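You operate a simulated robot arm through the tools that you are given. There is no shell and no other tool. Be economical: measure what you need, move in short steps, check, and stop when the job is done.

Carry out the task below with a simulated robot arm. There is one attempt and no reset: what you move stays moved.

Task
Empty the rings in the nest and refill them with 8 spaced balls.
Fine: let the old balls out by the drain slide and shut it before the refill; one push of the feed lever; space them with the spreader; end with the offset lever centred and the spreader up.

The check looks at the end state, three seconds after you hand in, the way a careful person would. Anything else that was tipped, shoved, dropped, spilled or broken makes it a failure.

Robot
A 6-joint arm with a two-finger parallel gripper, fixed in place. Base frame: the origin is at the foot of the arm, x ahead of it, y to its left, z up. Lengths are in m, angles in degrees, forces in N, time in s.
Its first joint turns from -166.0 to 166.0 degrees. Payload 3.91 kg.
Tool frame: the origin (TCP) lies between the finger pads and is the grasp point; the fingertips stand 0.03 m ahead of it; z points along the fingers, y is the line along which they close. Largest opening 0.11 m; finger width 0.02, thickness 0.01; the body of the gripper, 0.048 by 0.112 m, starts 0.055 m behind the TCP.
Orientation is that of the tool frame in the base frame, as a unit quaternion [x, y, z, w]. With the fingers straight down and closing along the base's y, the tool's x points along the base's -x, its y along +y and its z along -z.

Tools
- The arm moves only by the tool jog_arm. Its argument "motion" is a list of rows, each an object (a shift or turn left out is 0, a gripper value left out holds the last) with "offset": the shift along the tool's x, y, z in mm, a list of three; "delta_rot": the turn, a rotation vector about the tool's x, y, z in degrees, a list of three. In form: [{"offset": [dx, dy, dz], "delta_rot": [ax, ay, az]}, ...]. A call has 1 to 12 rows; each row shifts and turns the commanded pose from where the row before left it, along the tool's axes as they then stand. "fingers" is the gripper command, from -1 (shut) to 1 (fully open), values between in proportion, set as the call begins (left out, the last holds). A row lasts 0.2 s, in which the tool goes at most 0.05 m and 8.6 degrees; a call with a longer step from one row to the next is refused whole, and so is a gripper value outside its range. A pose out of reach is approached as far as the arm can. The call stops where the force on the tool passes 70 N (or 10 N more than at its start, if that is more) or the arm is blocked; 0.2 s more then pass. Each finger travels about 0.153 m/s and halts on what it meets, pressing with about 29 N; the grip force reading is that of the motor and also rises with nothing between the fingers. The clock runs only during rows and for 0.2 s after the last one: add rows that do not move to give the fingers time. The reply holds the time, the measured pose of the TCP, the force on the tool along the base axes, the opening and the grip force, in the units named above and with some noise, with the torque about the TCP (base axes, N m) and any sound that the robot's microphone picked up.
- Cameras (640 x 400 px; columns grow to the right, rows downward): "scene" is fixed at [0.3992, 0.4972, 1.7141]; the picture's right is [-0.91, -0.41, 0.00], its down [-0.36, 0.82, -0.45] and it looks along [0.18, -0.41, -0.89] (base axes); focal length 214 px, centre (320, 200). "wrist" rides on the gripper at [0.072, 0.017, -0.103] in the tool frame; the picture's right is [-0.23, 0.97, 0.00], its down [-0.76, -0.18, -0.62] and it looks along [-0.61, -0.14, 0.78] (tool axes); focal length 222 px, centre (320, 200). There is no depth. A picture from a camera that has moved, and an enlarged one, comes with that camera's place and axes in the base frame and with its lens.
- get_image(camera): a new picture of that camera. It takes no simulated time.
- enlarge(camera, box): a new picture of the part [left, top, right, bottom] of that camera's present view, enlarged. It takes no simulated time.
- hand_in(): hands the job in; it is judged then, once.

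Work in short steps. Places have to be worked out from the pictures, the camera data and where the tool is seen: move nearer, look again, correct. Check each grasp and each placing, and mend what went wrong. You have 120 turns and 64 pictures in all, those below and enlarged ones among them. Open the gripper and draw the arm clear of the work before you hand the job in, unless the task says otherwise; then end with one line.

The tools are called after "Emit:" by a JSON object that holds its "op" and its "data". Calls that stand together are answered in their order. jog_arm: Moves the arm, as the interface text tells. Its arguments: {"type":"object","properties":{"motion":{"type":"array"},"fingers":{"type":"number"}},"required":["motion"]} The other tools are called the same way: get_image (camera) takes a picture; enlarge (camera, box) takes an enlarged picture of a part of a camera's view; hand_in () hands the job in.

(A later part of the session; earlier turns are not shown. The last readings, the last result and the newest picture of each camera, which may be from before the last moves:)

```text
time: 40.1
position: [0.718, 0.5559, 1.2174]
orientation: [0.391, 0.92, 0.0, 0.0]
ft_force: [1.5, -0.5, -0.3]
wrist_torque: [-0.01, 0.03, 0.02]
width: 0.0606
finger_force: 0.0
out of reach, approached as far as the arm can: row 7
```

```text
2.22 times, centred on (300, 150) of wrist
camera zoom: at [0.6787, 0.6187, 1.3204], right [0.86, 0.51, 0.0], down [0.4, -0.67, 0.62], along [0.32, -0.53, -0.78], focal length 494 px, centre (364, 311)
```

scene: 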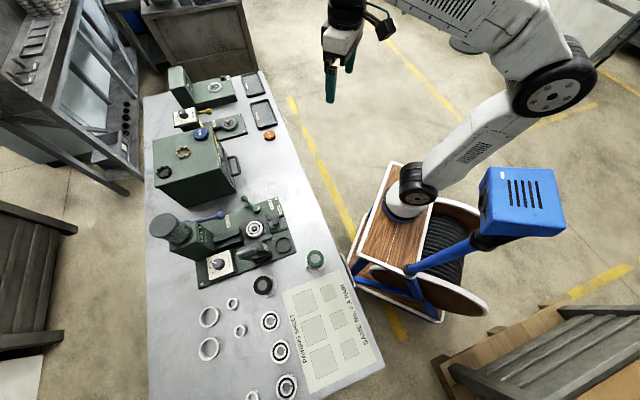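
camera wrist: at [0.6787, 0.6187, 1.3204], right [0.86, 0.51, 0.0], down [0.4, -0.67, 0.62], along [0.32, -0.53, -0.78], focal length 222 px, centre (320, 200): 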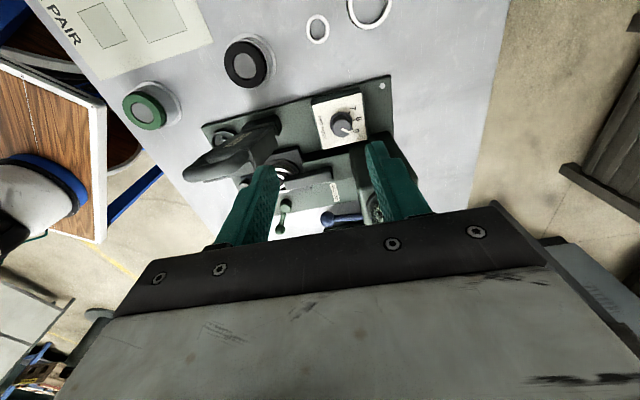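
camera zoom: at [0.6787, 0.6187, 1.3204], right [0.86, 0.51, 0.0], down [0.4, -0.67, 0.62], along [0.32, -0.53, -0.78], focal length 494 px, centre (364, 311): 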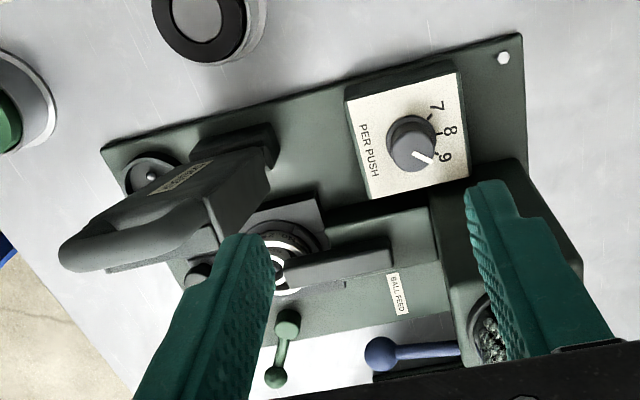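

Dial: knob at ≈(.786,.5145,top .93), pointer at 9; 8 lies ~40° counter-clockwise from above. I go down over it (clear of hopper box and spreader).

Emit:
{"op": "jog_arm", "data": {"motion": [{"offset": [-19, 2, 40]}, {"offset": [-19, 2, 40]}, {"offset": [-19, 2, 40]}, {"offset": [-19, 2, 40]}], "fingers": 0.0}}

Emit:
{"op": "enlarge", "data": {"camera": "wrist", "box": [200, 40, 460, 220]}}

```text
time: 41.1
position: [0.7795, 0.5083, 1.0532]
orientation: [0.391, 0.92, 0.002, 0.0]
ft_force: [-1.8, -0.7, 0.1]
wrist_torque: [-0.05, 0.0, 0.02]
width: 0.0549
finger_force: 0.0
```

```text
2.22 times, centred on (330, 130) of wrist
camera zoom: at [0.7404, 0.5708, 1.156], right [0.86, 0.51, 0.0], down [0.4, -0.67, 0.62], along [0.32, -0.53, -0.78], focal length 494 px, centre (298, 356)
```

zoom: 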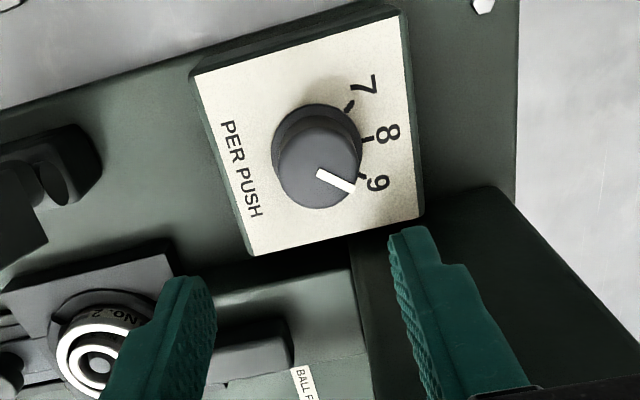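

Knob centre (.784,.5145), top ≈.94, panel ≈.92, Ø≈37 mm. Descend around it.

Emit:
{"op": "jog_arm", "data": {"motion": [{"offset": [1.3, 7.5, 20]}, {"offset": [0, 0, 30]}, {"offset": [0, 0, 30]}, {"offset": [0, 0, 10]}, {}], "fingers": 0.0}}

Emit:
{"op": "enlarge", "data": {"camera": "wrist", "box": [200, 60, 460, 240]}}

```text
time: 41.9
position: [0.7872, 0.5142, 1.0059]
orientation: [0.391, 0.92, 0.017, 0.009]
ft_force: [1.5, 2.5, 17.7]
wrist_torque: [-0.65, -0.53, 0.16]
width: 0.0551
finger_force: 0.0
stopped in row 3: the force on the tool passed its limit at 97 N (the readings are from after the stop); the commanded pose is now the measured one
```

```text
2.22 times, centred on (330, 150) of wrist
camera zoom: at [0.7464, 0.5749, 1.1094], right [0.86, 0.51, 0.04], down [0.38, -0.69, 0.62], along [0.34, -0.52, -0.78], focal length 494 px, centre (298, 311)
```

zoom: 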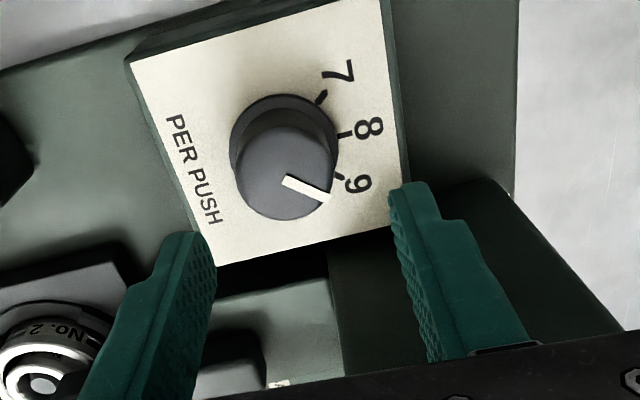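

Something touched: the torque puts it at the hand's upper part against the hopper cap (offset ~5 cm toward the hopper). I raise at once and check the hopper.

Emit:
{"op": "jog_arm", "data": {"motion": [{"offset": [0, 0, -15]}, {"offset": [10, 0, -30]}, {"offset": [10, 0, -30]}]}}

Emit:
{"op": "get_image", "data": {"camera": "scene"}}

```text
time: 42.7
position: [0.7721, 0.5259, 1.0772]
orientation: [0.391, 0.92, 0.013, 0.008]
ft_force: [-0.2, 0.0, -0.6]
wrist_torque: [0.04, 0.04, 0.02]
width: 0.055
finger_force: 0.0
```

```text
23 pictures are left
```

scene: 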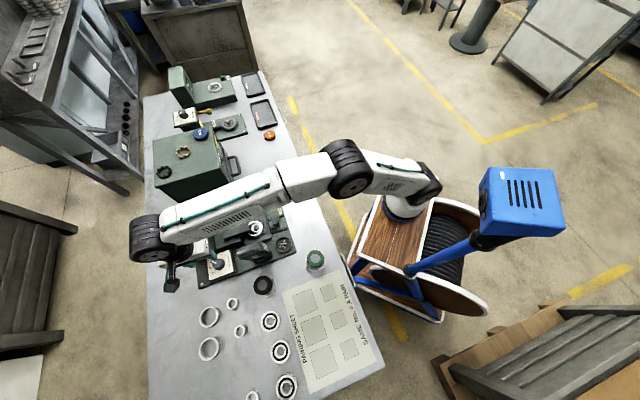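

Hopper looks undisturbed. I'll lean the hand 18° away from the hopper (and pre-yaw −20°) so it clears, then grip the dial.

Emit:
{"op": "jog_arm", "data": {"motion": [{"delta_rot": [1.73, 0.26, 0]}, {"delta_rot": [0, 0, 6.7]}, {"delta_rot": [0, 0, 6.7]}, {"delta_rot": [0, 0, 6.6]}, {"delta_rot": [0, -6, 0]}, {"delta_rot": [0, -6, 0]}, {"delta_rot": [0, -6, 0]}, {}]}}

Emit:
{"op": "enlarge", "data": {"camera": "scene", "box": [120, 170, 300, 300]}}

```text
time: 44.5
position: [0.7718, 0.5251, 1.0779]
orientation: [0.538, 0.828, -0.084, 0.131]
ft_force: [-0.1, -0.2, 0.0]
wrist_torque: [-0.01, -0.03, -0.05]
width: 0.0547
finger_force: 0.0
```

```text
3.08 times, centred on (210, 235) of scene
camera zoom: at [0.3992, 0.4972, 1.7141], right [-0.91, -0.41, 0.0], down [-0.36, 0.82, -0.45], along [0.18, -0.41, -0.89], focal length 660 px, centre (658, 92)
```

zoom: 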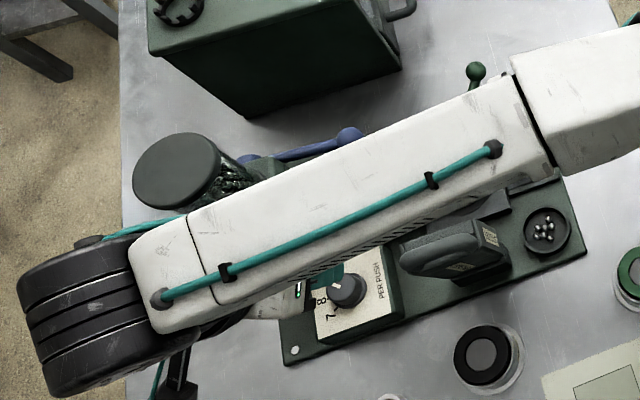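

Emit:
{"op": "jog_arm", "data": {"motion": [{"offset": [15, 3.5, 27]}, {"offset": [15, 3.5, 27]}, {}]}}

Emit:
{"op": "enlarge", "data": {"camera": "wrist", "box": [200, 60, 460, 240]}}

```text
time: 45.3
position: [0.7744, 0.5396, 1.0187]
orientation: [0.538, 0.829, -0.085, 0.131]
ft_force: [-0.2, -0.7, -0.3]
wrist_torque: [0.0, 0.0, -0.04]
width: 0.055
finger_force: 0.1
```

```text
2.22 times, centred on (330, 150) of wrist
camera zoom: at [0.749, 0.6373, 1.094], right [0.98, 0.2, 0.07], down [0.05, -0.56, 0.83], along [0.2, -0.8, -0.56], focal length 494 px, centre (298, 311)
```

zoom: 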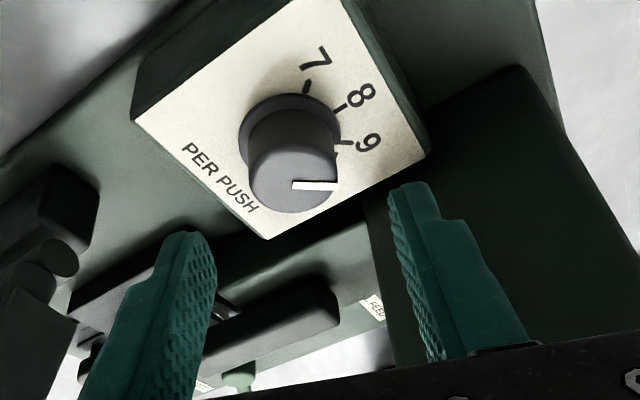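

Emit:
{"op": "jog_arm", "data": {"motion": [{"offset": [-1, -1, 25]}, {"offset": [-1, -1, 20]}, {"offset": [0, 0, 8]}, {"offset": [0, 0, 5]}, {}]}}

Emit:
{"op": "enlarge", "data": {"camera": "wrist", "box": [200, 60, 460, 240]}}

```text
time: 46.5
position: [0.7786, 0.5232, 0.9605]
orientation: [0.539, 0.828, -0.085, 0.131]
ft_force: [-0.1, 1.2, 0.3]
wrist_torque: [0.0, 0.0, 0.0]
width: 0.0549
finger_force: 0.2
```

```text
2.22 times, centred on (330, 150) of wrist
camera zoom: at [0.7539, 0.6208, 1.038], right [0.98, 0.2, 0.07], down [0.05, -0.56, 0.83], along [0.2, -0.8, -0.56], focal length 494 px, centre (298, 311)
```

zoom: 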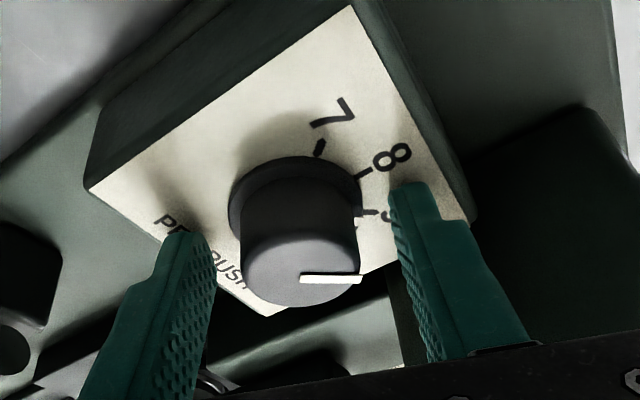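

Centred around the knob without contact. Close.

Emit:
{"op": "jog_arm", "data": {"motion": [{}, {}], "fingers": -1}}

```text
time: 47.1
position: [0.7795, 0.5226, 0.9613]
orientation: [0.539, 0.828, -0.084, 0.131]
ft_force: [8.2, 5.3, -1.2]
wrist_torque: [0.21, -0.41, 0.02]
width: 0.0394
finger_force: 44.7
```

Gripped. Turn about the vertical counter-clockwise by 24° first.

Emit:
{"op": "jog_arm", "data": {"motion": [{"offset": [0, -1.2, 0], "delta_rot": [-2.47, 0, -7.61]}, {"offset": [0, -1.2, 0], "delta_rot": [-2.47, 0, -7.61]}, {"offset": [0, -1.2, 0], "delta_rot": [-2.47, 0, -7.61]}]}}

Emit:
{"op": "jog_arm", "data": {"motion": [{"offset": [0, -1.2, 0], "delta_rot": [-2.47, 0, -7.61]}, {"offset": [0, -1.2, 0], "delta_rot": [-2.47, 0, -7.61]}]}}

Emit:
{"op": "enlarge", "data": {"camera": "wrist", "box": [200, 60, 460, 240]}}

```text
time: 47.9
position: [0.7766, 0.5234, 0.9614]
orientation: [0.353, 0.923, -0.052, 0.147]
ft_force: [40.3, 36.6, 1.6]
wrist_torque: [0.93, -1.17, 0.34]
width: 0.0388
finger_force: 44.7
```

```text
time: 48.5
position: [0.7761, 0.5223, 0.962]
orientation: [0.22, 0.963, -0.03, 0.153]
ft_force: [35.4, 50.3, -5.0]
wrist_torque: [1.7, 0.19, 0.37]
width: 0.039
finger_force: 44.4
```

```text
2.22 times, centred on (330, 150) of wrist
camera zoom: at [0.6922, 0.5799, 1.0381], right [0.62, 0.78, 0.08], down [0.4, -0.4, 0.83], along [0.68, -0.48, -0.56], focal length 494 px, centre (298, 311)
```

zoom: 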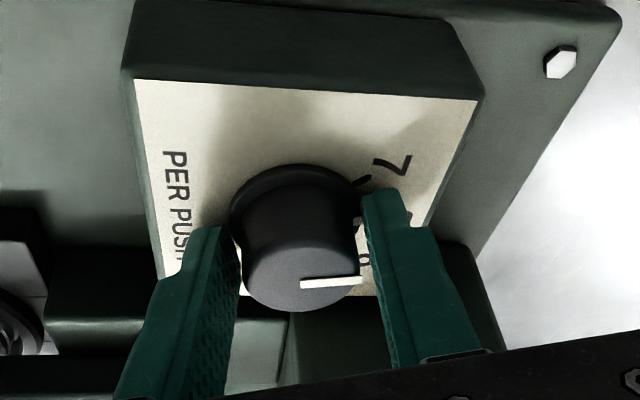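

Knob turned with the hand; pointer azimuth ≈50°, about at 8. I relieve the sideways force, release and back off along the tool axis, then check.

Emit:
{"op": "jog_arm", "data": {"motion": [{"offset": [0, 3, 0]}, {}]}}

Emit:
{"op": "jog_arm", "data": {"motion": [{}, {}, {"offset": [0, 0, -20]}, {"offset": [0, 0, -30]}], "fingers": 0.0}}

Emit:
{"op": "enlarge", "data": {"camera": "wrist", "box": [200, 40, 460, 220]}}

```text
time: 49.1
position: [0.7761, 0.5218, 0.963]
orientation: [0.221, 0.963, -0.032, 0.152]
ft_force: [8.4, 39.5, 4.0]
wrist_torque: [1.32, -0.63, 0.26]
width: 0.0395
finger_force: 44.9
```

```text
time: 50.1
position: [0.7622, 0.5266, 1.0104]
orientation: [0.223, 0.962, -0.034, 0.152]
ft_force: [0.7, -0.1, -0.2]
wrist_torque: [-0.01, 0.02, -0.05]
width: 0.0551
finger_force: 0.1
```

```text
2.22 times, centred on (330, 130) of wrist
camera zoom: at [0.6801, 0.5857, 1.0862], right [0.62, 0.78, 0.07], down [0.4, -0.39, 0.83], along [0.67, -0.49, -0.56], focal length 494 px, centre (298, 356)
```

zoom: 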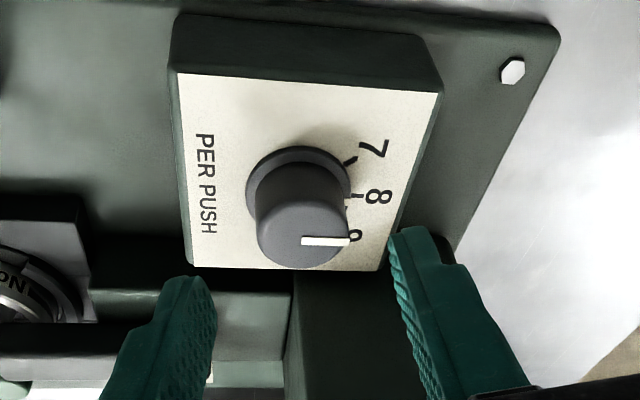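

Emit:
{"op": "jog_arm", "data": {"motion": [{"offset": [-12, 0, -38]}, {"offset": [-12, 0, -38]}, {"offset": [-12, 0, -38]}, {"delta_rot": [0, 6, 0]}, {"delta_rot": [0, 6, 0]}, {"delta_rot": [0, 6, 0]}, {"offset": [0, 0, -40]}]}}

Emit:
{"op": "enlarge", "data": {"camera": "wrist", "box": [180, 0, 500, 200]}}

```text
time: 51.7
position: [0.7604, 0.5289, 1.169]
orientation: [0.225, 0.974, 0.001, -0.001]
ft_force: [-0.3, 0.3, 0.3]
wrist_torque: [-0.05, 0.01, 0.02]
width: 0.055
finger_force: 0.1
```

```text
2.00 times, centred on (340, 100) of wrist
camera zoom: at [0.7029, 0.5752, 1.2728], right [0.63, 0.78, 0.0], down [0.61, -0.5, 0.62], along [0.48, -0.39, -0.78], focal length 444 px, centre (280, 400)
```

zoom: 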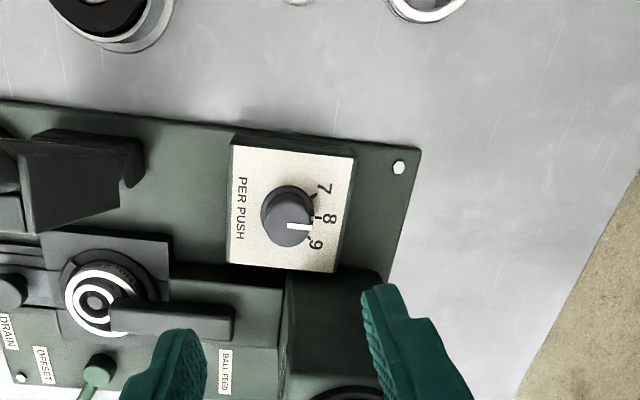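

Emit:
{"op": "enlarge", "data": {"camera": "wrist", "box": [290, 65, 366, 140]}}

```text
5.33 times, centred on (328, 102) of wrist
camera zoom: at [0.7029, 0.5752, 1.2728], right [0.63, 0.78, 0.0], down [0.61, -0.5, 0.62], along [0.48, -0.39, -0.78], focal length 1185 px, centre (277, 720)
```

zoom: 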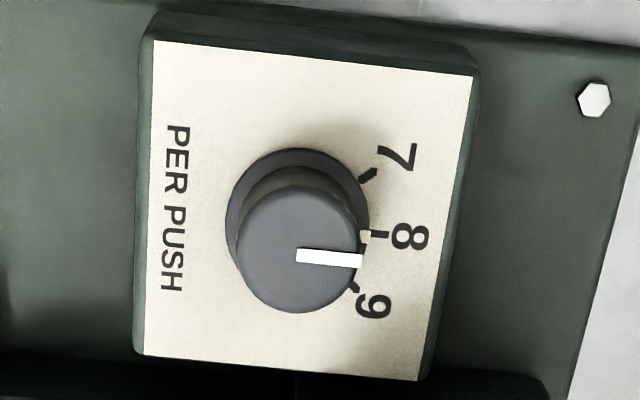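

Dial now reads 8. Next the feed lever: go up, yaw back to the fixture axis, and move over to the blue ball at ≈(.837,.374,1.02).

Emit:
{"op": "jog_arm", "data": {"motion": [{"offset": [0, 0, -40], "delta_rot": [0, 0, -7.8]}, {"offset": [0, 0, -40], "delta_rot": [0, 0, -7.8]}, {"delta_rot": [0, 0, -7.8]}, {"delta_rot": [0, 0, -7.8]}, {"delta_rot": [0, 0, -7.8]}, {"delta_rot": [0, 0, -7.8]}, {"delta_rot": [0, 0, -7.8]}, {"delta_rot": [0, 0, -7.8]}, {"delta_rot": [0, 0, -7.6]}], "fingers": -1}}

Emit:
{"op": "jog_arm", "data": {"motion": [{"offset": [12.4, -33, 0]}, {"offset": [12.4, -33, 0]}, {"offset": [12.4, -33, 0]}, {"offset": [12.4, -33, 0]}, {"offset": [12.4, -33, 0]}, {}]}}

Emit:
{"op": "get_image", "data": {"camera": "wrist"}}

```text
time: 53.7
position: [0.751, 0.5165, 1.2409]
orientation: [-0.376, 0.927, 0.001, 0.001]
ft_force: [0.2, -0.7, 0.0]
wrist_torque: [-0.02, 0.0, 0.0]
width: 0.0
finger_force: 29.0
out of reach, approached as far as the arm can: row 2
```

```text
time: 55.1
position: [0.8229, 0.3572, 1.2391]
orientation: [-0.374, 0.927, 0.001, 0.0]
ft_force: [-0.4, -0.1, 0.0]
wrist_torque: [0.01, 0.0, 0.01]
width: 0.0
finger_force: 29.4
```

```text
15 pictures are left
camera wrist: at [0.7588, 0.3187, 1.3411], right [-0.51, 0.86, 0.0], down [0.67, 0.4, 0.62], along [0.54, 0.32, -0.78], focal length 222 px, centre (320, 200)
```

wrist: 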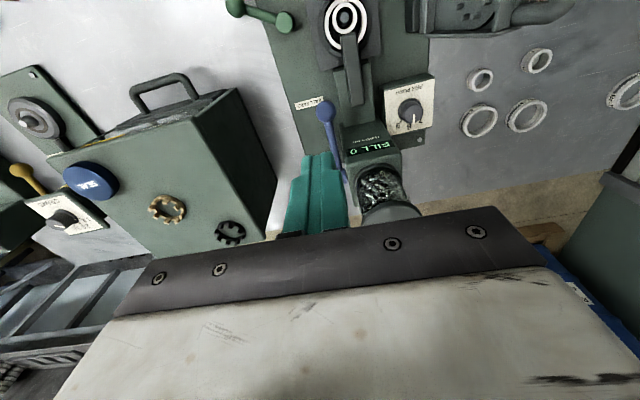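

Ball confirmed at (.8375,.374,1.017). Align, lean the hand toward −e1 (away from the hopper cap), descend to just above the ball.

Emit:
{"op": "jog_arm", "data": {"motion": [{"offset": [-12, 2.6, 0]}, {"delta_rot": [0, -6, 0]}, {"delta_rot": [0, -6, 0]}, {"delta_rot": [0, -6, 0]}, {"offset": [9.3, 0, 28.5]}, {"offset": [9.3, 0, 28.5]}, {"offset": [9.3, 0, 28.5]}, {"offset": [9.3, 0, 28.5]}, {"offset": [9.3, 0, 28.5]}, {}]}}

Emit:
{"op": "enlarge", "data": {"camera": "scene", "box": [150, 180, 270, 260]}}

```text
time: 57.3
position: [0.8285, 0.3668, 1.0905]
orientation: [-0.37, 0.916, 0.059, 0.145]
ft_force: [-0.4, 0.3, 0.8]
wrist_torque: [0.0, 0.01, -0.01]
width: 0.0001
finger_force: 29.2
```

```text
5.00 times, centred on (210, 220) of scene
camera zoom: at [0.3992, 0.4972, 1.7141], right [-0.91, -0.41, 0.0], down [-0.36, 0.82, -0.45], along [0.18, -0.41, -0.89], focal length 1072 px, centre (870, 100)
```

zoom: 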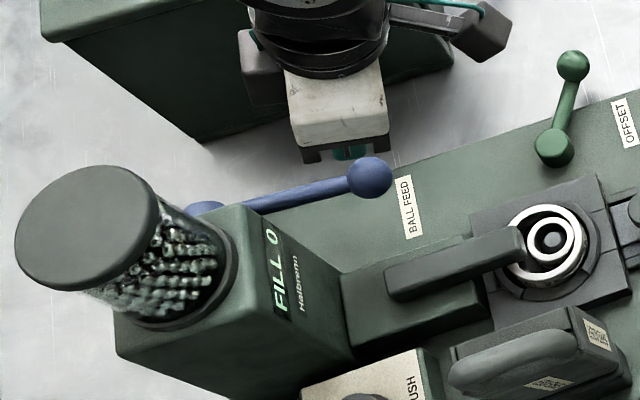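

Tip is 28 mm above the ball top. Move to contact and begin pressing down along the lever's arc.

Emit:
{"op": "jog_arm", "data": {"motion": [{"offset": [3, 1, 12]}, {"offset": [2, 0, 12]}, {"offset": [0, 0, 5]}, {"offset": [0, 0, 5]}]}}

```text
time: 58.3
position: [0.8313, 0.3684, 1.0565]
orientation: [-0.37, 0.916, 0.059, 0.146]
ft_force: [-0.2, -1.0, 1.7]
wrist_torque: [-0.01, -0.01, 0.02]
width: 0.0
finger_force: 29.1
```

Emit:
{"op": "jog_arm", "data": {"motion": [{"offset": [-0.5, 0, 5]}, {"offset": [-1, 0, 5]}, {"offset": [-1, 0, 5]}]}}

Emit:
{"op": "enlarge", "data": {"camera": "scene", "box": [150, 180, 270, 260]}}

```text
time: 59.1
position: [0.8352, 0.3758, 1.0432]
orientation: [-0.369, 0.916, 0.06, 0.146]
ft_force: [-1.7, -1.3, 2.2]
wrist_torque: [-0.01, 0.0, -0.02]
width: 0.0
finger_force: 29.2
```

```text
5.00 times, centred on (210, 220) of scene
camera zoom: at [0.3992, 0.4972, 1.7141], right [-0.91, -0.41, 0.0], down [-0.36, 0.82, -0.45], along [0.18, -0.41, -0.89], focal length 1072 px, centre (870, 100)
```

zoom: 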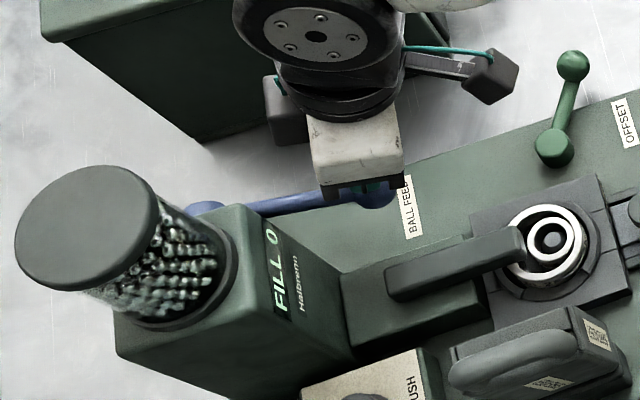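

The lever yields with little force and is swinging down. Continue.

Emit:
{"op": "jog_arm", "data": {"motion": [{"offset": [-1.3, 0, 4.8]}, {"offset": [-1.6, 0, 4.7]}, {"offset": [-1.9, 0, 4.6]}]}}

Emit:
{"op": "jog_arm", "data": {"motion": [{"offset": [-2.1, 0, 4.5]}, {"offset": [-2.3, 0, 4.4]}]}}

```text
time: 59.9
position: [0.8434, 0.3805, 1.0306]
orientation: [-0.369, 0.916, 0.06, 0.145]
ft_force: [-1.5, -1.9, 1.3]
wrist_torque: [-0.08, 0.05, 0.01]
width: 0.0002
finger_force: 28.8
```

```text
time: 60.5
position: [0.8494, 0.3849, 1.0257]
orientation: [-0.37, 0.915, 0.06, 0.147]
ft_force: [-0.2, -0.5, 2.9]
wrist_torque: [0.01, -0.01, 0.02]
width: 0.0
finger_force: 29.0
```

Emit:
{"op": "jog_arm", "data": {"motion": [{"offset": [-2.0, 0, 4.5]}, {"offset": [-2.3, 0, 4.4]}]}}

Emit:
{"op": "enlarge", "data": {"camera": "scene", "box": [150, 180, 270, 260]}}

```text
time: 61.1
position: [0.8525, 0.3908, 1.0196]
orientation: [-0.37, 0.915, 0.061, 0.149]
ft_force: [-8.4, -7.6, 25.6]
wrist_torque: [0.04, -0.04, 0.11]
width: 0.0001
finger_force: 29.1
```

```text
5.00 times, centred on (210, 220) of scene
camera zoom: at [0.3992, 0.4972, 1.7141], right [-0.91, -0.41, 0.0], down [-0.36, 0.82, -0.45], along [0.18, -0.41, -0.89], focal length 1072 px, centre (870, 100)
```

zoom: 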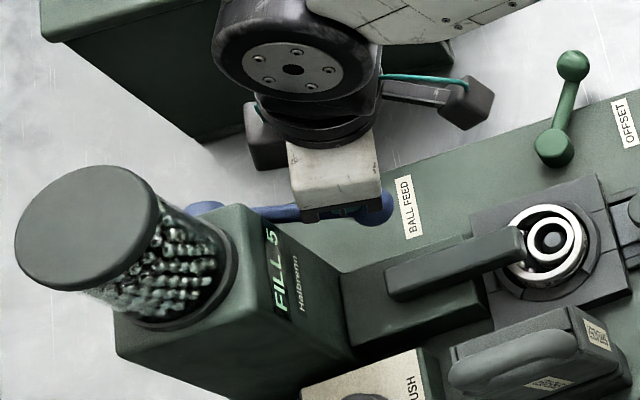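

The display is counting (5): feeding has triggered and the lever is at its stop. Hold still a moment.

Emit:
{"op": "jog_arm", "data": {"motion": [{}, {}, {}, {}, {}, {}, {}]}}

Emit:
{"op": "enlarge", "data": {"camera": "scene", "box": [150, 180, 270, 260]}}

```text
time: 62.7
position: [0.8524, 0.39, 1.0199]
orientation: [-0.37, 0.915, 0.061, 0.148]
ft_force: [2.3, -3.8, 41.8]
wrist_torque: [0.37, -0.45, -0.09]
width: 0.0002
finger_force: 29.7
```

```text
5.00 times, centred on (210, 220) of scene
camera zoom: at [0.3992, 0.4972, 1.7141], right [-0.91, -0.41, 0.0], down [-0.36, 0.82, -0.45], along [0.18, -0.41, -0.89], focal length 1072 px, centre (870, 100)
```

zoom: 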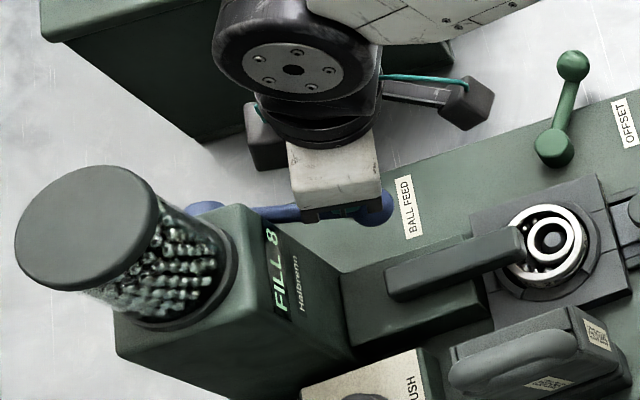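

FILL 8. Back off along the tool axis, level the hand and begin turning toward the offset lever.

Emit:
{"op": "jog_arm", "data": {"motion": [{"offset": [0, 0, -10]}, {"offset": [0, 0, -30]}, {"offset": [0, 0, -40]}, {"offset": [0, 0, -40]}, {"delta_rot": [0, 6, 0]}, {"delta_rot": [0, 6, 0]}, {"delta_rot": [0, 6, 0]}, {"offset": [25, -25, 0]}, {"offset": [25, -25, 0]}, {"delta_rot": [0, 0, 8]}, {"delta_rot": [0, 0, 8]}, {"delta_rot": [0, 0, 8]}]}}

Emit:
{"op": "jog_arm", "data": {"motion": [{"delta_rot": [0, 0, 8]}, {"delta_rot": [0, 0, 8]}, {"delta_rot": [0, 0, 8]}, {"delta_rot": [0, 0, 8]}, {"delta_rot": [0, 0, 8]}, {"delta_rot": [0, 0, 8]}, {"delta_rot": [0, 0, 8]}, {"delta_rot": [0, 0, 8]}, {"delta_rot": [0, 0, 8]}, {"delta_rot": [0, 0, 8]}, {"delta_rot": [0, 0, 8]}, {}], "fingers": 0.0}}

Emit:
{"op": "enlarge", "data": {"camera": "scene", "box": [170, 180, 290, 260]}}

```text
time: 65.3
position: [0.8253, 0.2923, 1.1301]
orientation: [-0.172, 0.985, 0.001, 0.0]
ft_force: [0.2, 0.3, 0.0]
wrist_torque: [0.0, 0.0, 0.0]
width: 0.0
finger_force: 29.3
```

```text
time: 67.9
position: [0.8245, 0.2943, 1.1318]
orientation: [0.56, 0.828, 0.001, 0.0]
ft_force: [0.3, -0.7, -0.8]
wrist_torque: [-0.03, 0.01, 0.02]
width: 0.055
finger_force: 0.1
```

```text
5.00 times, centred on (230, 220) of scene
camera zoom: at [0.3992, 0.4972, 1.7141], right [-0.91, -0.41, 0.0], down [-0.36, 0.82, -0.45], along [0.18, -0.41, -0.89], focal length 1072 px, centre (770, 100)
```

zoom: 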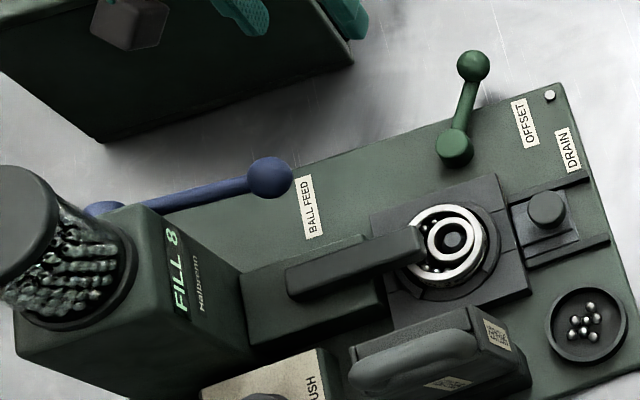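

Lever sprang back, 8 balls in. Now grasp the offset lever ball at (.804,.204) and swing it back.

Emit:
{"op": "jog_arm", "data": {"motion": [{"offset": [-25.4, -17.6, 0]}, {"offset": [-25.4, -17.6, 0]}, {"offset": [-25.4, -17.6, 0]}, {"offset": [0, 0, 36]}, {"offset": [0, 0, 36]}, {"offset": [0, 0, 36]}, {"offset": [0, 0, 36]}, {"offset": [0, 0, 30]}, {"offset": [0, 0, 14]}, {}]}}

Emit:
{"op": "jog_arm", "data": {"motion": [{}, {}], "fingers": -1}}

```text
time: 70.1
position: [0.804, 0.2044, 0.9429]
orientation: [0.559, 0.829, 0.001, -0.001]
ft_force: [0.1, -0.2, -1.4]
wrist_torque: [0.0, -0.01, -0.02]
width: 0.0549
finger_force: 0.1
```

```text
time: 70.7
position: [0.8044, 0.206, 0.9423]
orientation: [0.56, 0.829, 0.002, 0.0]
ft_force: [13.2, 4.4, -2.3]
wrist_torque: [0.07, -0.44, -0.22]
width: 0.0271
finger_force: 44.7
```

Gripped. From the recorded points the pivot fits (.787,.274), R≈.07; swing back counter-clockwise ~50° first.

Emit:
{"op": "jog_arm", "data": {"motion": [{"offset": [-0.55, 6.08, 0], "delta_rot": [0, 0, -5]}, {"offset": [-0.55, 6.08, 0], "delta_rot": [0, 0, -5]}, {"offset": [-0.55, 6.08, 0], "delta_rot": [0, 0, -5]}, {"offset": [-0.55, 6.08, 0], "delta_rot": [0, 0, -5]}]}}

Emit:
{"op": "jog_arm", "data": {"motion": [{"offset": [-0.55, 6.08, 0], "delta_rot": [0, 0, -5]}, {"offset": [-0.55, 6.08, 0], "delta_rot": [0, 0, -5]}, {"offset": [-0.55, 6.08, 0], "delta_rot": [0, 0, -5]}, {"offset": [-0.55, 6.08, 0], "delta_rot": [0, 0, -5]}]}}

```text
time: 71.7
position: [0.8253, 0.2145, 0.9437]
orientation: [0.406, 0.914, 0.001, -0.001]
ft_force: [-6.7, 1.1, 7.4]
wrist_torque: [0.04, 0.32, 0.3]
width: 0.0272
finger_force: 45.1
```

```text
time: 72.7
position: [0.8434, 0.2294, 0.9424]
orientation: [0.241, 0.97, 0.001, -0.001]
ft_force: [-26.8, 20.8, 8.8]
wrist_torque: [0.53, 0.73, 0.05]
width: 0.0273
finger_force: 44.7
```

Emit:
{"op": "jog_arm", "data": {"motion": [{"offset": [2.5, 0, 0]}, {"offset": [-0.2, 6.08, 0], "delta_rot": [0, 0, -5]}, {"offset": [-0.2, 6.08, 0], "delta_rot": [0, 0, -5]}]}}

Emit:
{"op": "jog_arm", "data": {"motion": [{"offset": [0.3, 6.08, 0], "delta_rot": [0, 0, -5]}]}}

Emit:
{"op": "enlarge", "data": {"camera": "scene", "box": [225, 185, 300, 265]}}

```text
time: 73.5
position: [0.8513, 0.2386, 0.9434]
orientation: [0.156, 0.988, 0.002, 0.002]
ft_force: [5.0, -6.1, 4.8]
wrist_torque: [-0.04, 0.43, 0.24]
width: 0.0272
finger_force: 45.3
```

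```text
time: 73.9
position: [0.8532, 0.2445, 0.942]
orientation: [0.113, 0.994, 0.002, 0.003]
ft_force: [31.5, -14.9, 4.5]
wrist_torque: [-0.34, -0.84, 0.04]
width: 0.0272
finger_force: 44.5
```

```text
5.00 times, centred on (262, 225) of scene
camera zoom: at [0.3992, 0.4972, 1.7141], right [-0.91, -0.41, 0.0], down [-0.36, 0.82, -0.45], along [0.18, -0.41, -0.89], focal length 1072 px, centre (608, 75)
```

zoom: 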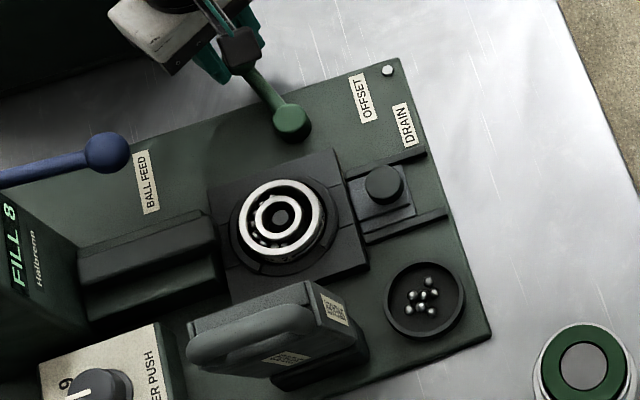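

Nearly centred; continue the last ~9 mm toward the recorded centred pose.

Emit:
{"op": "jog_arm", "data": {"motion": [{"offset": [-2, 0, 0]}, {"offset": [0, 4, 0], "delta_rot": [0, 0, -3]}, {"offset": [0, 3, 0], "delta_rot": [0, 0, -2]}]}}

Emit:
{"op": "jog_arm", "data": {"motion": [{"offset": [0, 2.5, 0]}, {}]}}

```text
time: 74.7
position: [0.8529, 0.2532, 0.9415]
orientation: [0.07, 0.998, 0.001, 0.0]
ft_force: [33.3, -10.5, 0.9]
wrist_torque: [-0.26, -0.9, 0.02]
width: 0.0273
finger_force: 45.0
```

```text
time: 75.3
position: [0.8532, 0.2566, 0.943]
orientation: [0.069, 0.998, 0.001, 0.0]
ft_force: [30.1, -12.1, 11.4]
wrist_torque: [-0.36, -0.58, 0.02]
width: 0.027
finger_force: 45.1
```

Emit:
{"op": "jog_arm", "data": {"motion": [{"offset": [-1.5, 2, 0]}, {}]}}

Emit:
{"op": "enlarge", "data": {"camera": "scene", "box": [225, 185, 300, 265]}}

```text
time: 75.9
position: [0.8537, 0.2564, 0.9425]
orientation: [0.07, 0.998, 0.001, -0.001]
ft_force: [6.9, -23.3, 15.6]
wrist_torque: [-0.59, 0.03, 0.26]
width: 0.0269
finger_force: 44.9
```

```text
5.00 times, centred on (262, 225) of scene
camera zoom: at [0.3992, 0.4972, 1.7141], right [-0.91, -0.41, 0.0], down [-0.36, 0.82, -0.45], along [0.18, -0.41, -0.89], focal length 1072 px, centre (608, 75)
```

zoom: 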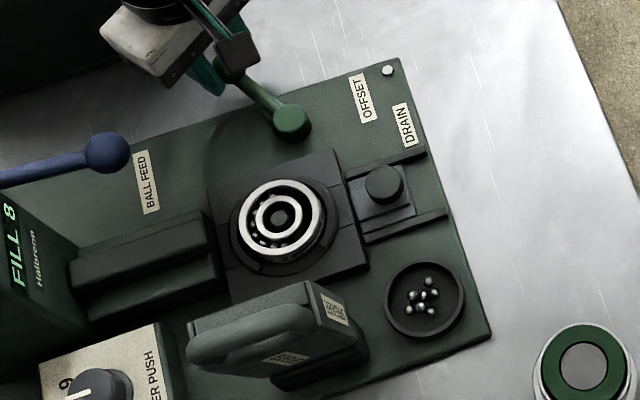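

The lever is back against its centred end stop (23 N), chute retracted. Release, rise, and head for the spreader handle.

Emit:
{"op": "jog_arm", "data": {"motion": [{"offset": [0, -1.5, 0]}, {}]}}

Emit:
{"op": "jog_arm", "data": {"motion": [{}, {}, {"offset": [0, 0, -20]}, {"offset": [0, 0, -40]}, {"offset": [0, 0, -45]}, {"offset": [0, 0, -45]}, {"offset": [0, 0, -45]}, {"offset": [0, 0, -45]}, {"offset": [0, 0, -45]}, {"offset": [0, 0, -25]}], "fingers": 0.0}}

Emit:
{"op": "jog_arm", "data": {"motion": [{"delta_rot": [0, 0, -7.5]}, {"delta_rot": [0, 0, -7.5]}, {"delta_rot": [0, 0, -7.5]}, {"delta_rot": [0, 0, -7.5]}, {"delta_rot": [0, 0, -7.5]}, {"delta_rot": [0, 0, -7.5]}, {"delta_rot": [0, 0, -7]}, {"offset": [0, 48, 0]}, {"offset": [0, 48, 0]}, {"offset": [0, 48, 0]}, {"offset": [0, 48, 0]}, {"offset": [0, 48, 0]}]}}

Emit:
{"op": "jog_arm", "data": {"motion": [{"offset": [0, 48, 0]}, {}]}}

Emit:
{"op": "get_image", "data": {"camera": "wrist"}}

```text
time: 76.5
position: [0.8532, 0.2572, 0.9422]
orientation: [0.07, 0.998, 0.002, -0.001]
ft_force: [3.0, -16.5, 8.5]
wrist_torque: [-0.32, 0.3, -0.12]
width: 0.027
finger_force: 45.0
```

```text
time: 78.7
position: [0.8544, 0.2538, 1.2518]
orientation: [0.069, 0.998, 0.002, 0.001]
ft_force: [0.4, 0.5, -0.1]
wrist_torque: [0.0, 0.0, 0.02]
width: 0.0551
finger_force: 0.0
```

```text
time: 81.3
position: [0.6908, 0.4261, 1.2544]
orientation: [-0.373, 0.928, 0.001, 0.0]
ft_force: [1.3, -0.1, 0.0]
wrist_torque: [0.0, 0.05, -0.02]
width: 0.0551
finger_force: 0.0
```

```text
time: 81.9
position: [0.6573, 0.4593, 1.2573]
orientation: [-0.375, 0.927, 0.001, 0.001]
ft_force: [0.1, 0.6, -0.2]
wrist_torque: [-0.03, 0.0, -0.02]
width: 0.0551
finger_force: 0.1
```

```text
7 pictures are left
camera wrist: at [0.5929, 0.4209, 1.3604], right [-0.51, 0.86, 0.0], down [0.67, 0.4, 0.62], along [0.54, 0.32, -0.78], focal length 222 px, centre (320, 200)
```

wrist: 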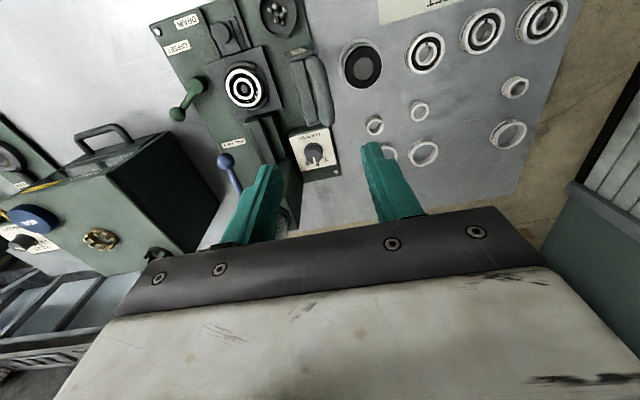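

Emit:
{"op": "enlarge", "data": {"camera": "wrist", "box": [200, 20, 360, 150]}}

```text
3.08 times, centred on (280, 85) of wrist
camera zoom: at [0.5929, 0.4209, 1.3604], right [-0.51, 0.86, 0.0], down [0.67, 0.4, 0.62], along [0.54, 0.32, -0.78], focal length 684 px, centre (443, 554)
```

zoom: 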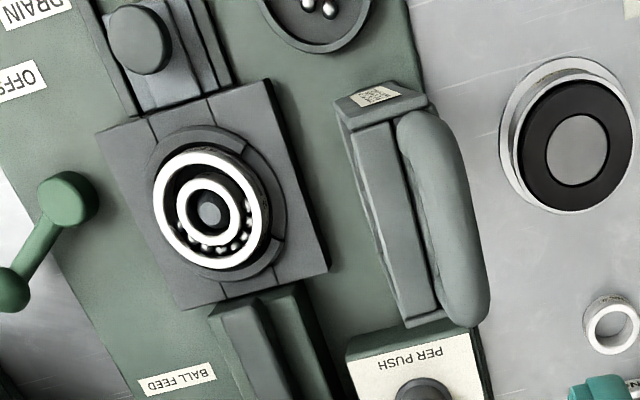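

The handle is a D-bar on the back of the upright paddle, spanning e1 −33…+30 mm at e2≈.139, z≈1.108. I'll grip it across its ends (closing along e1) so it can pivot between the pads.

Emit:
{"op": "jog_arm", "data": {"motion": [{"delta_rot": [0, 0, 8]}, {"delta_rot": [0, 0, 8]}, {"delta_rot": [0, 0, 8]}, {"delta_rot": [0, 0, 8]}, {"delta_rot": [0, 0, 8]}, {"delta_rot": [0, 0, 8]}, {"delta_rot": [0, 0, 8]}, {"delta_rot": [0, 0, 8]}, {"delta_rot": [0, 0, 8]}, {"delta_rot": [0, 0, 8]}, {"delta_rot": [0, 0, 8]}, {"offset": [4.4, -17, 30], "delta_rot": [0, 0, 2]}], "fingers": 0.6}}

Emit:
{"op": "jog_arm", "data": {"motion": [{"offset": [0, 0, 35]}, {"offset": [0, 0, 25]}, {}]}}

Emit:
{"op": "enlarge", "data": {"camera": "wrist", "box": [180, 60, 460, 235]}}

```text
time: 84.5
position: [0.6376, 0.4547, 1.2223]
orientation: [0.392, 0.92, 0.001, 0.0]
ft_force: [0.2, 0.3, -0.5]
wrist_torque: [-0.01, 0.04, 0.0]
width: 0.0881
finger_force: 0.1
```

```text
time: 85.3
position: [0.64, 0.4553, 1.1628]
orientation: [0.391, 0.92, 0.001, -0.001]
ft_force: [0.6, 0.7, 0.8]
wrist_torque: [0.0, -0.01, -0.01]
width: 0.088
finger_force: 0.1
```

```text
2.29 times, centred on (320, 148) of wrist
camera zoom: at [0.6012, 0.5178, 1.2679], right [0.86, 0.51, 0.0], down [0.4, -0.67, 0.62], along [0.32, -0.53, -0.78], focal length 508 px, centre (320, 320)
```

zoom: 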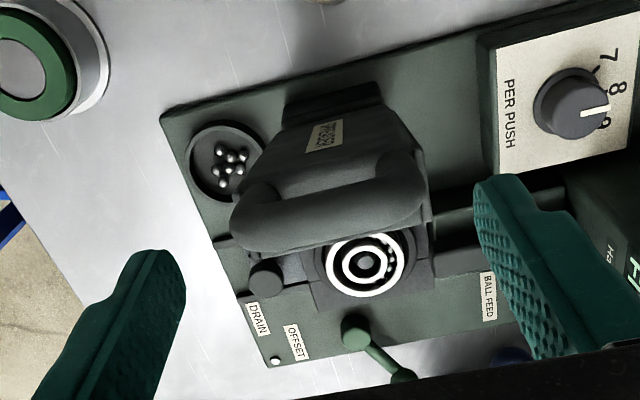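

Good view; the bar centre is ~7–9 mm toward the nest from the TCP. Shift, descend, close gently.

Emit:
{"op": "jog_arm", "data": {"motion": [{"offset": [-7, -1.5, 15]}, {"offset": [0, 0, 15]}, {"offset": [0, 0, 15]}, {}]}}

Emit:
{"op": "jog_arm", "data": {"motion": [{}, {}], "fingers": -0.2}}

```text
time: 86.3
position: [0.6427, 0.4495, 1.1191]
orientation: [0.391, 0.921, 0.001, -0.001]
ft_force: [-1.0, -0.3, 0.1]
wrist_torque: [0.03, 0.01, 0.03]
width: 0.0878
finger_force: 0.0
```

```text
time: 86.9
position: [0.6449, 0.4516, 1.1181]
orientation: [0.391, 0.921, 0.003, 0.0]
ft_force: [31.6, 28.8, 0.9]
wrist_torque: [0.48, -0.82, -0.18]
width: 0.067
finger_force: 45.0
```

Gripped across the bar (67 mm). Relieve the sideways offset and start the swing with small steps.

Emit:
{"op": "jog_arm", "data": {"motion": [{"offset": [0, 3, 0]}, {"offset": [-14.2, 0, -2]}]}}

Emit:
{"op": "jog_arm", "data": {"motion": [{"offset": [-14.3, 0, -0.8]}, {"offset": [-14.3, 0, 0.5]}]}}

```text
time: 87.5
position: [0.6559, 0.441, 1.1213]
orientation: [0.39, 0.921, 0.0, -0.001]
ft_force: [4.8, 18.0, 5.0]
wrist_torque: [1.44, 0.81, 0.02]
width: 0.0667
finger_force: 45.1
```

```text
time: 88.1
position: [0.6768, 0.4201, 1.12]
orientation: [0.39, 0.921, 0.001, 0.0]
ft_force: [8.4, 19.0, 9.0]
wrist_torque: [0.74, 1.32, -0.33]
width: 0.0665
finger_force: 44.9
```

Emit:
{"op": "jog_arm", "data": {"motion": [{"offset": [-22.6, 0, 3.3]}, {"offset": [-22, 0, 6.5]}]}}

Emit:
{"op": "jog_arm", "data": {"motion": [{"offset": [-20.8, 0, 9.4]}, {"offset": [-19.3, 0, 12.3]}]}}

```text
time: 88.7
position: [0.7073, 0.3888, 1.1092]
orientation: [0.391, 0.92, 0.003, 0.001]
ft_force: [27.3, 28.6, 20.3]
wrist_torque: [0.68, 1.24, -0.23]
width: 0.0672
finger_force: 45.2
```

```text
time: 89.3
position: [0.7345, 0.3615, 1.0886]
orientation: [0.39, 0.921, 0.002, 0.0]
ft_force: [32.0, 31.0, 6.1]
wrist_torque: [0.3, 0.42, 0.01]
width: 0.067
finger_force: 45.1
```

Emit:
{"op": "jog_arm", "data": {"motion": [{"offset": [0, 3, 0]}, {"offset": [-17.4, 0, 14.8]}, {"offset": [-15.2, 0, 17.1]}]}}

Emit:
{"op": "jog_arm", "data": {"motion": [{"offset": [-12.7, 0, 19.1]}]}}

```text
time: 90.1
position: [0.7589, 0.3371, 1.058]
orientation: [0.391, 0.921, -0.001, -0.002]
ft_force: [-4.0, 1.2, -3.0]
wrist_torque: [-0.65, 1.09, -0.07]
width: 0.0668
finger_force: 44.8
```

```text
time: 90.5
position: [0.7684, 0.3274, 1.0383]
orientation: [0.392, 0.92, 0.001, 0.0]
ft_force: [4.0, 3.2, 4.6]
wrist_torque: [0.04, 1.38, 0.17]
width: 0.0663
finger_force: 44.8
```

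Smooth. Continue with smaller steps to contact.

Emit:
{"op": "jog_arm", "data": {"motion": [{"offset": [-5.2, 0, 10]}, {"offset": [-4.7, 0, 10.5]}]}}

Emit:
{"op": "jog_arm", "data": {"motion": [{"offset": [-2.5, 0, 7]}, {"offset": [-2.2, 0, 7]}]}}

Emit:
{"op": "enlarge", "data": {"camera": "scene", "box": [195, 185, 300, 265]}}

```text
time: 91.1
position: [0.7758, 0.3209, 1.0171]
orientation: [0.391, 0.921, 0.003, 0.002]
ft_force: [20.7, 7.8, 10.4]
wrist_torque: [0.7, 0.97, 0.31]
width: 0.0666
finger_force: 45.4
```

```text
time: 91.7
position: [0.7797, 0.3182, 1.0031]
orientation: [0.391, 0.92, 0.003, 0.0]
ft_force: [27.2, 12.7, 9.6]
wrist_torque: [0.71, 0.93, 0.34]
width: 0.0665
finger_force: 45.2
```

```text
5.00 times, centred on (248, 225) of scene
camera zoom: at [0.3992, 0.4972, 1.7141], right [-0.91, -0.41, 0.0], down [-0.36, 0.82, -0.45], along [0.18, -0.41, -0.89], focal length 1072 px, centre (682, 75)
```

zoom: 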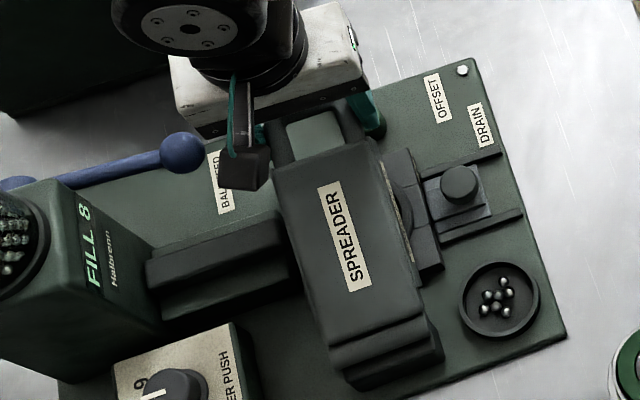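

The spreader is nearly flat over the nest. Lower in small steps to contact (watching the gap to the feed ball).

Emit:
{"op": "jog_arm", "data": {"motion": [{"offset": [-1, -2, 4]}, {"offset": [-0.5, 0, 4]}]}}

Emit:
{"op": "jog_arm", "data": {"motion": [{"offset": [-0.3, 0, 3]}, {"offset": [0, 0, 3]}]}}

```text
time: 92.3
position: [0.7807, 0.3166, 0.9965]
orientation: [0.39, 0.921, 0.005, 0.002]
ft_force: [44.1, 23.4, 9.3]
wrist_torque: [0.9, 0.64, 0.34]
width: 0.0666
finger_force: 45.1
```

```text
time: 92.9
position: [0.7806, 0.3163, 0.9897]
orientation: [0.392, 0.92, 0.003, 0.002]
ft_force: [47.8, 15.2, 10.6]
wrist_torque: [0.68, 0.5, 0.28]
width: 0.0666
finger_force: 44.5
```

Emit:
{"op": "jog_arm", "data": {"motion": [{"offset": [-2, 3, 0]}, {"offset": [0, 0, 3]}, {"offset": [0, 0, 3]}]}}

Emit:
{"op": "jog_arm", "data": {"motion": [{"offset": [0, 0, 3]}, {"offset": [0, 0, 2]}]}}

```text
time: 93.7
position: [0.7813, 0.3156, 0.9819]
orientation: [0.391, 0.92, 0.001, 0.0]
ft_force: [26.5, 2.1, 8.8]
wrist_torque: [0.52, 0.93, 0.65]
width: 0.0667
finger_force: 44.6
```

```text
time: 94.3
position: [0.7808, 0.3147, 0.9767]
orientation: [0.391, 0.92, 0.0, 0.0]
ft_force: [24.4, -0.9, 9.1]
wrist_torque: [0.48, 0.97, 0.61]
width: 0.0668
finger_force: 45.2
```

Emit:
{"op": "jog_arm", "data": {"motion": [{"offset": [-0.5, 0, 3]}, {"offset": [0, 0, 3]}]}}

Emit:
{"op": "enlarge", "data": {"camera": "wrist", "box": [160, 40, 480, 240]}}

```text
time: 94.9
position: [0.7802, 0.314, 0.9713]
orientation: [0.391, 0.92, 0.001, -0.001]
ft_force: [11.0, -3.7, 8.7]
wrist_torque: [0.39, 1.23, 0.82]
width: 0.0672
finger_force: 45.4
```

```text
2.00 times, centred on (320, 140) of wrist
camera zoom: at [0.7437, 0.3779, 1.074], right [0.86, 0.51, 0.0], down [0.4, -0.67, 0.62], along [0.32, -0.53, -0.78], focal length 444 px, centre (320, 320)
```

zoom: 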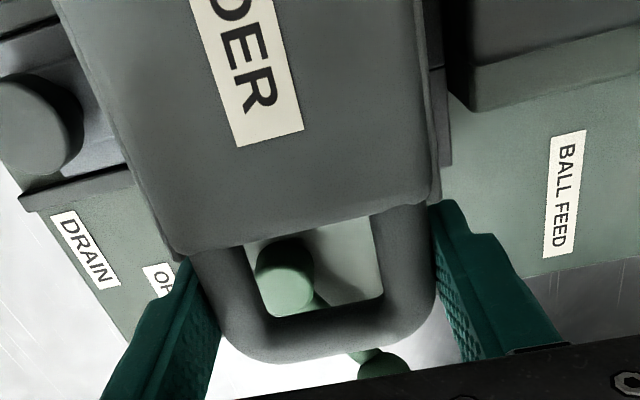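

The handle loop surrounds the lever hub; fingers are outside. Continue down until vertical resistance.

Emit:
{"op": "jog_arm", "data": {"motion": [{"offset": [-0.3, 0, 3]}, {"offset": [0, 0, 3]}]}}

Emit:
{"op": "jog_arm", "data": {"motion": [{"offset": [0, 0, 2]}, {"offset": [0, 0, 2]}]}}

```text
time: 95.5
position: [0.7822, 0.315, 0.9651]
orientation: [0.39, 0.921, 0.002, 0.0]
ft_force: [15.9, 0.8, 7.7]
wrist_torque: [0.81, 0.9, 0.81]
width: 0.0668
finger_force: 45.1
```

```text
time: 96.1
position: [0.782, 0.3139, 0.9611]
orientation: [0.391, 0.92, 0.002, 0.0]
ft_force: [17.0, -0.7, 6.9]
wrist_torque: [0.63, 0.96, 0.75]
width: 0.0667
finger_force: 45.3
```

Emit:
{"op": "jog_arm", "data": {"motion": [{"offset": [0, 0, 2]}, {"offset": [0, 0, 2]}]}}

Emit:
{"op": "jog_arm", "data": {"motion": [{"offset": [0, 0, 2]}, {"offset": [0, 0, 2]}]}}

```text
time: 96.7
position: [0.7817, 0.3145, 0.9569]
orientation: [0.391, 0.92, 0.001, -0.001]
ft_force: [15.1, -8.2, 6.2]
wrist_torque: [0.47, 1.1, 0.81]
width: 0.067
finger_force: 44.8
```

```text
time: 97.3
position: [0.7814, 0.3144, 0.9537]
orientation: [0.391, 0.921, 0.001, 0.0]
ft_force: [12.6, -10.6, 6.1]
wrist_torque: [0.49, 1.13, 0.81]
width: 0.0669
finger_force: 45.1
```

Emit:
{"op": "jog_arm", "data": {"motion": [{"offset": [0, 0, 2]}, {"offset": [0, 0, 2]}]}}

```text
time: 97.9
position: [0.7828, 0.3155, 0.9512]
orientation: [0.391, 0.92, 0.002, 0.0]
ft_force: [8.7, -12.9, 17.5]
wrist_torque: [0.24, 1.08, 0.89]
width: 0.0668
finger_force: 44.8
```

Vertical resistance now appears. Press a little more and hold.

Emit:
{"op": "jog_arm", "data": {"motion": [{"offset": [0, 0, 1.5]}, {"offset": [0, 0, 1]}, {}, {}]}}

Emit:
{"op": "enlarge", "data": {"camera": "scene", "box": [195, 185, 300, 265]}}

```text
time: 98.9
position: [0.7812, 0.3156, 0.9478]
orientation: [0.391, 0.92, 0.002, 0.0]
ft_force: [3.9, -14.6, 28.5]
wrist_torque: [-0.11, -0.1, 1.08]
width: 0.067
finger_force: 45.6
```

```text
5.00 times, centred on (248, 225) of scene
camera zoom: at [0.3992, 0.4972, 1.7141], right [-0.91, -0.41, 0.0], down [-0.36, 0.82, -0.45], along [0.18, -0.41, -0.89], focal length 1072 px, centre (682, 75)
```

zoom: 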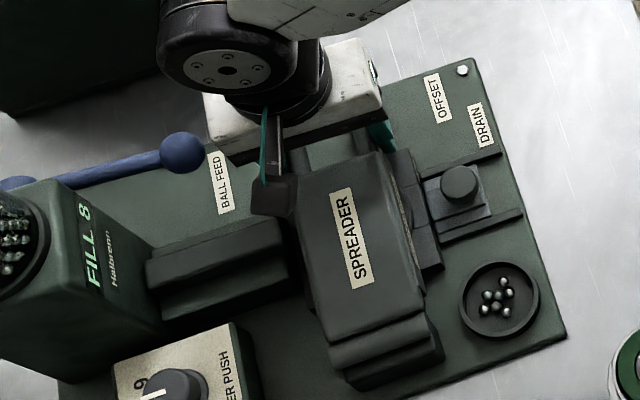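

Spreader is fully down (28 N vertical). A slight extra press, then lift back along the recorded arc.

Emit:
{"op": "jog_arm", "data": {"motion": [{"offset": [0, 0, 1.5]}, {}, {}]}}

Emit:
{"op": "jog_arm", "data": {"motion": [{"offset": [0, 0, -5]}, {"offset": [0, 0, -10]}, {"offset": [0, 0, -10]}, {"offset": [0.5, 0, -10]}]}}

```text
time: 99.7
position: [0.7812, 0.3154, 0.947]
orientation: [0.391, 0.92, 0.002, 0.0]
ft_force: [-2.0, -12.9, 34.2]
wrist_torque: [-0.04, 0.19, 0.96]
width: 0.0668
finger_force: 45.0
```

```text
time: 100.7
position: [0.7805, 0.3162, 0.9817]
orientation: [0.392, 0.92, 0.002, -0.001]
ft_force: [-8.7, 16.4, -5.5]
wrist_torque: [0.25, -0.28, 0.65]
width: 0.0668
finger_force: 44.8
```

Lifting smoothly; continue the arc.

Emit:
{"op": "jog_arm", "data": {"motion": [{"offset": [1, 0, -8]}, {"offset": [2, 0, -13.4]}, {"offset": [4.6, 0, -14]}, {"offset": [9.9, 0, -21.2]}]}}

Emit:
{"op": "jog_arm", "data": {"motion": [{"offset": [13.6, 0, -19.7]}, {"offset": [17.2, 0, -15.3]}, {"offset": [17.2, 0, -15.3]}, {"offset": [19.3, 0, -10.3]}, {"offset": [19.3, 0, -10.3]}]}}

Emit:
{"op": "jog_arm", "data": {"motion": [{"offset": [21.8, 0, -5.4]}, {"offset": [21.8, 0, -5.4]}, {"offset": [15, 0, -0.7]}, {"offset": [15, 0, -0.6]}]}}

```text
time: 101.7
position: [0.7688, 0.3269, 1.037]
orientation: [0.392, 0.92, 0.001, -0.001]
ft_force: [0.0, -6.6, -8.3]
wrist_torque: [-1.0, -1.0, 0.64]
width: 0.0667
finger_force: 45.5
```

```text
time: 102.9
position: [0.7075, 0.3887, 1.1059]
orientation: [0.391, 0.92, -0.001, -0.002]
ft_force: [-12.6, -20.8, -5.2]
wrist_torque: [-0.35, -1.2, 0.26]
width: 0.0653
finger_force: 44.9
```

```text
time: 103.9
position: [0.6595, 0.4413, 1.12]
orientation: [0.391, 0.92, 0.001, 0.0]
ft_force: [8.5, -7.1, 0.4]
wrist_torque: [-0.25, -0.22, 0.26]
width: 0.0436
finger_force: 0.1
```

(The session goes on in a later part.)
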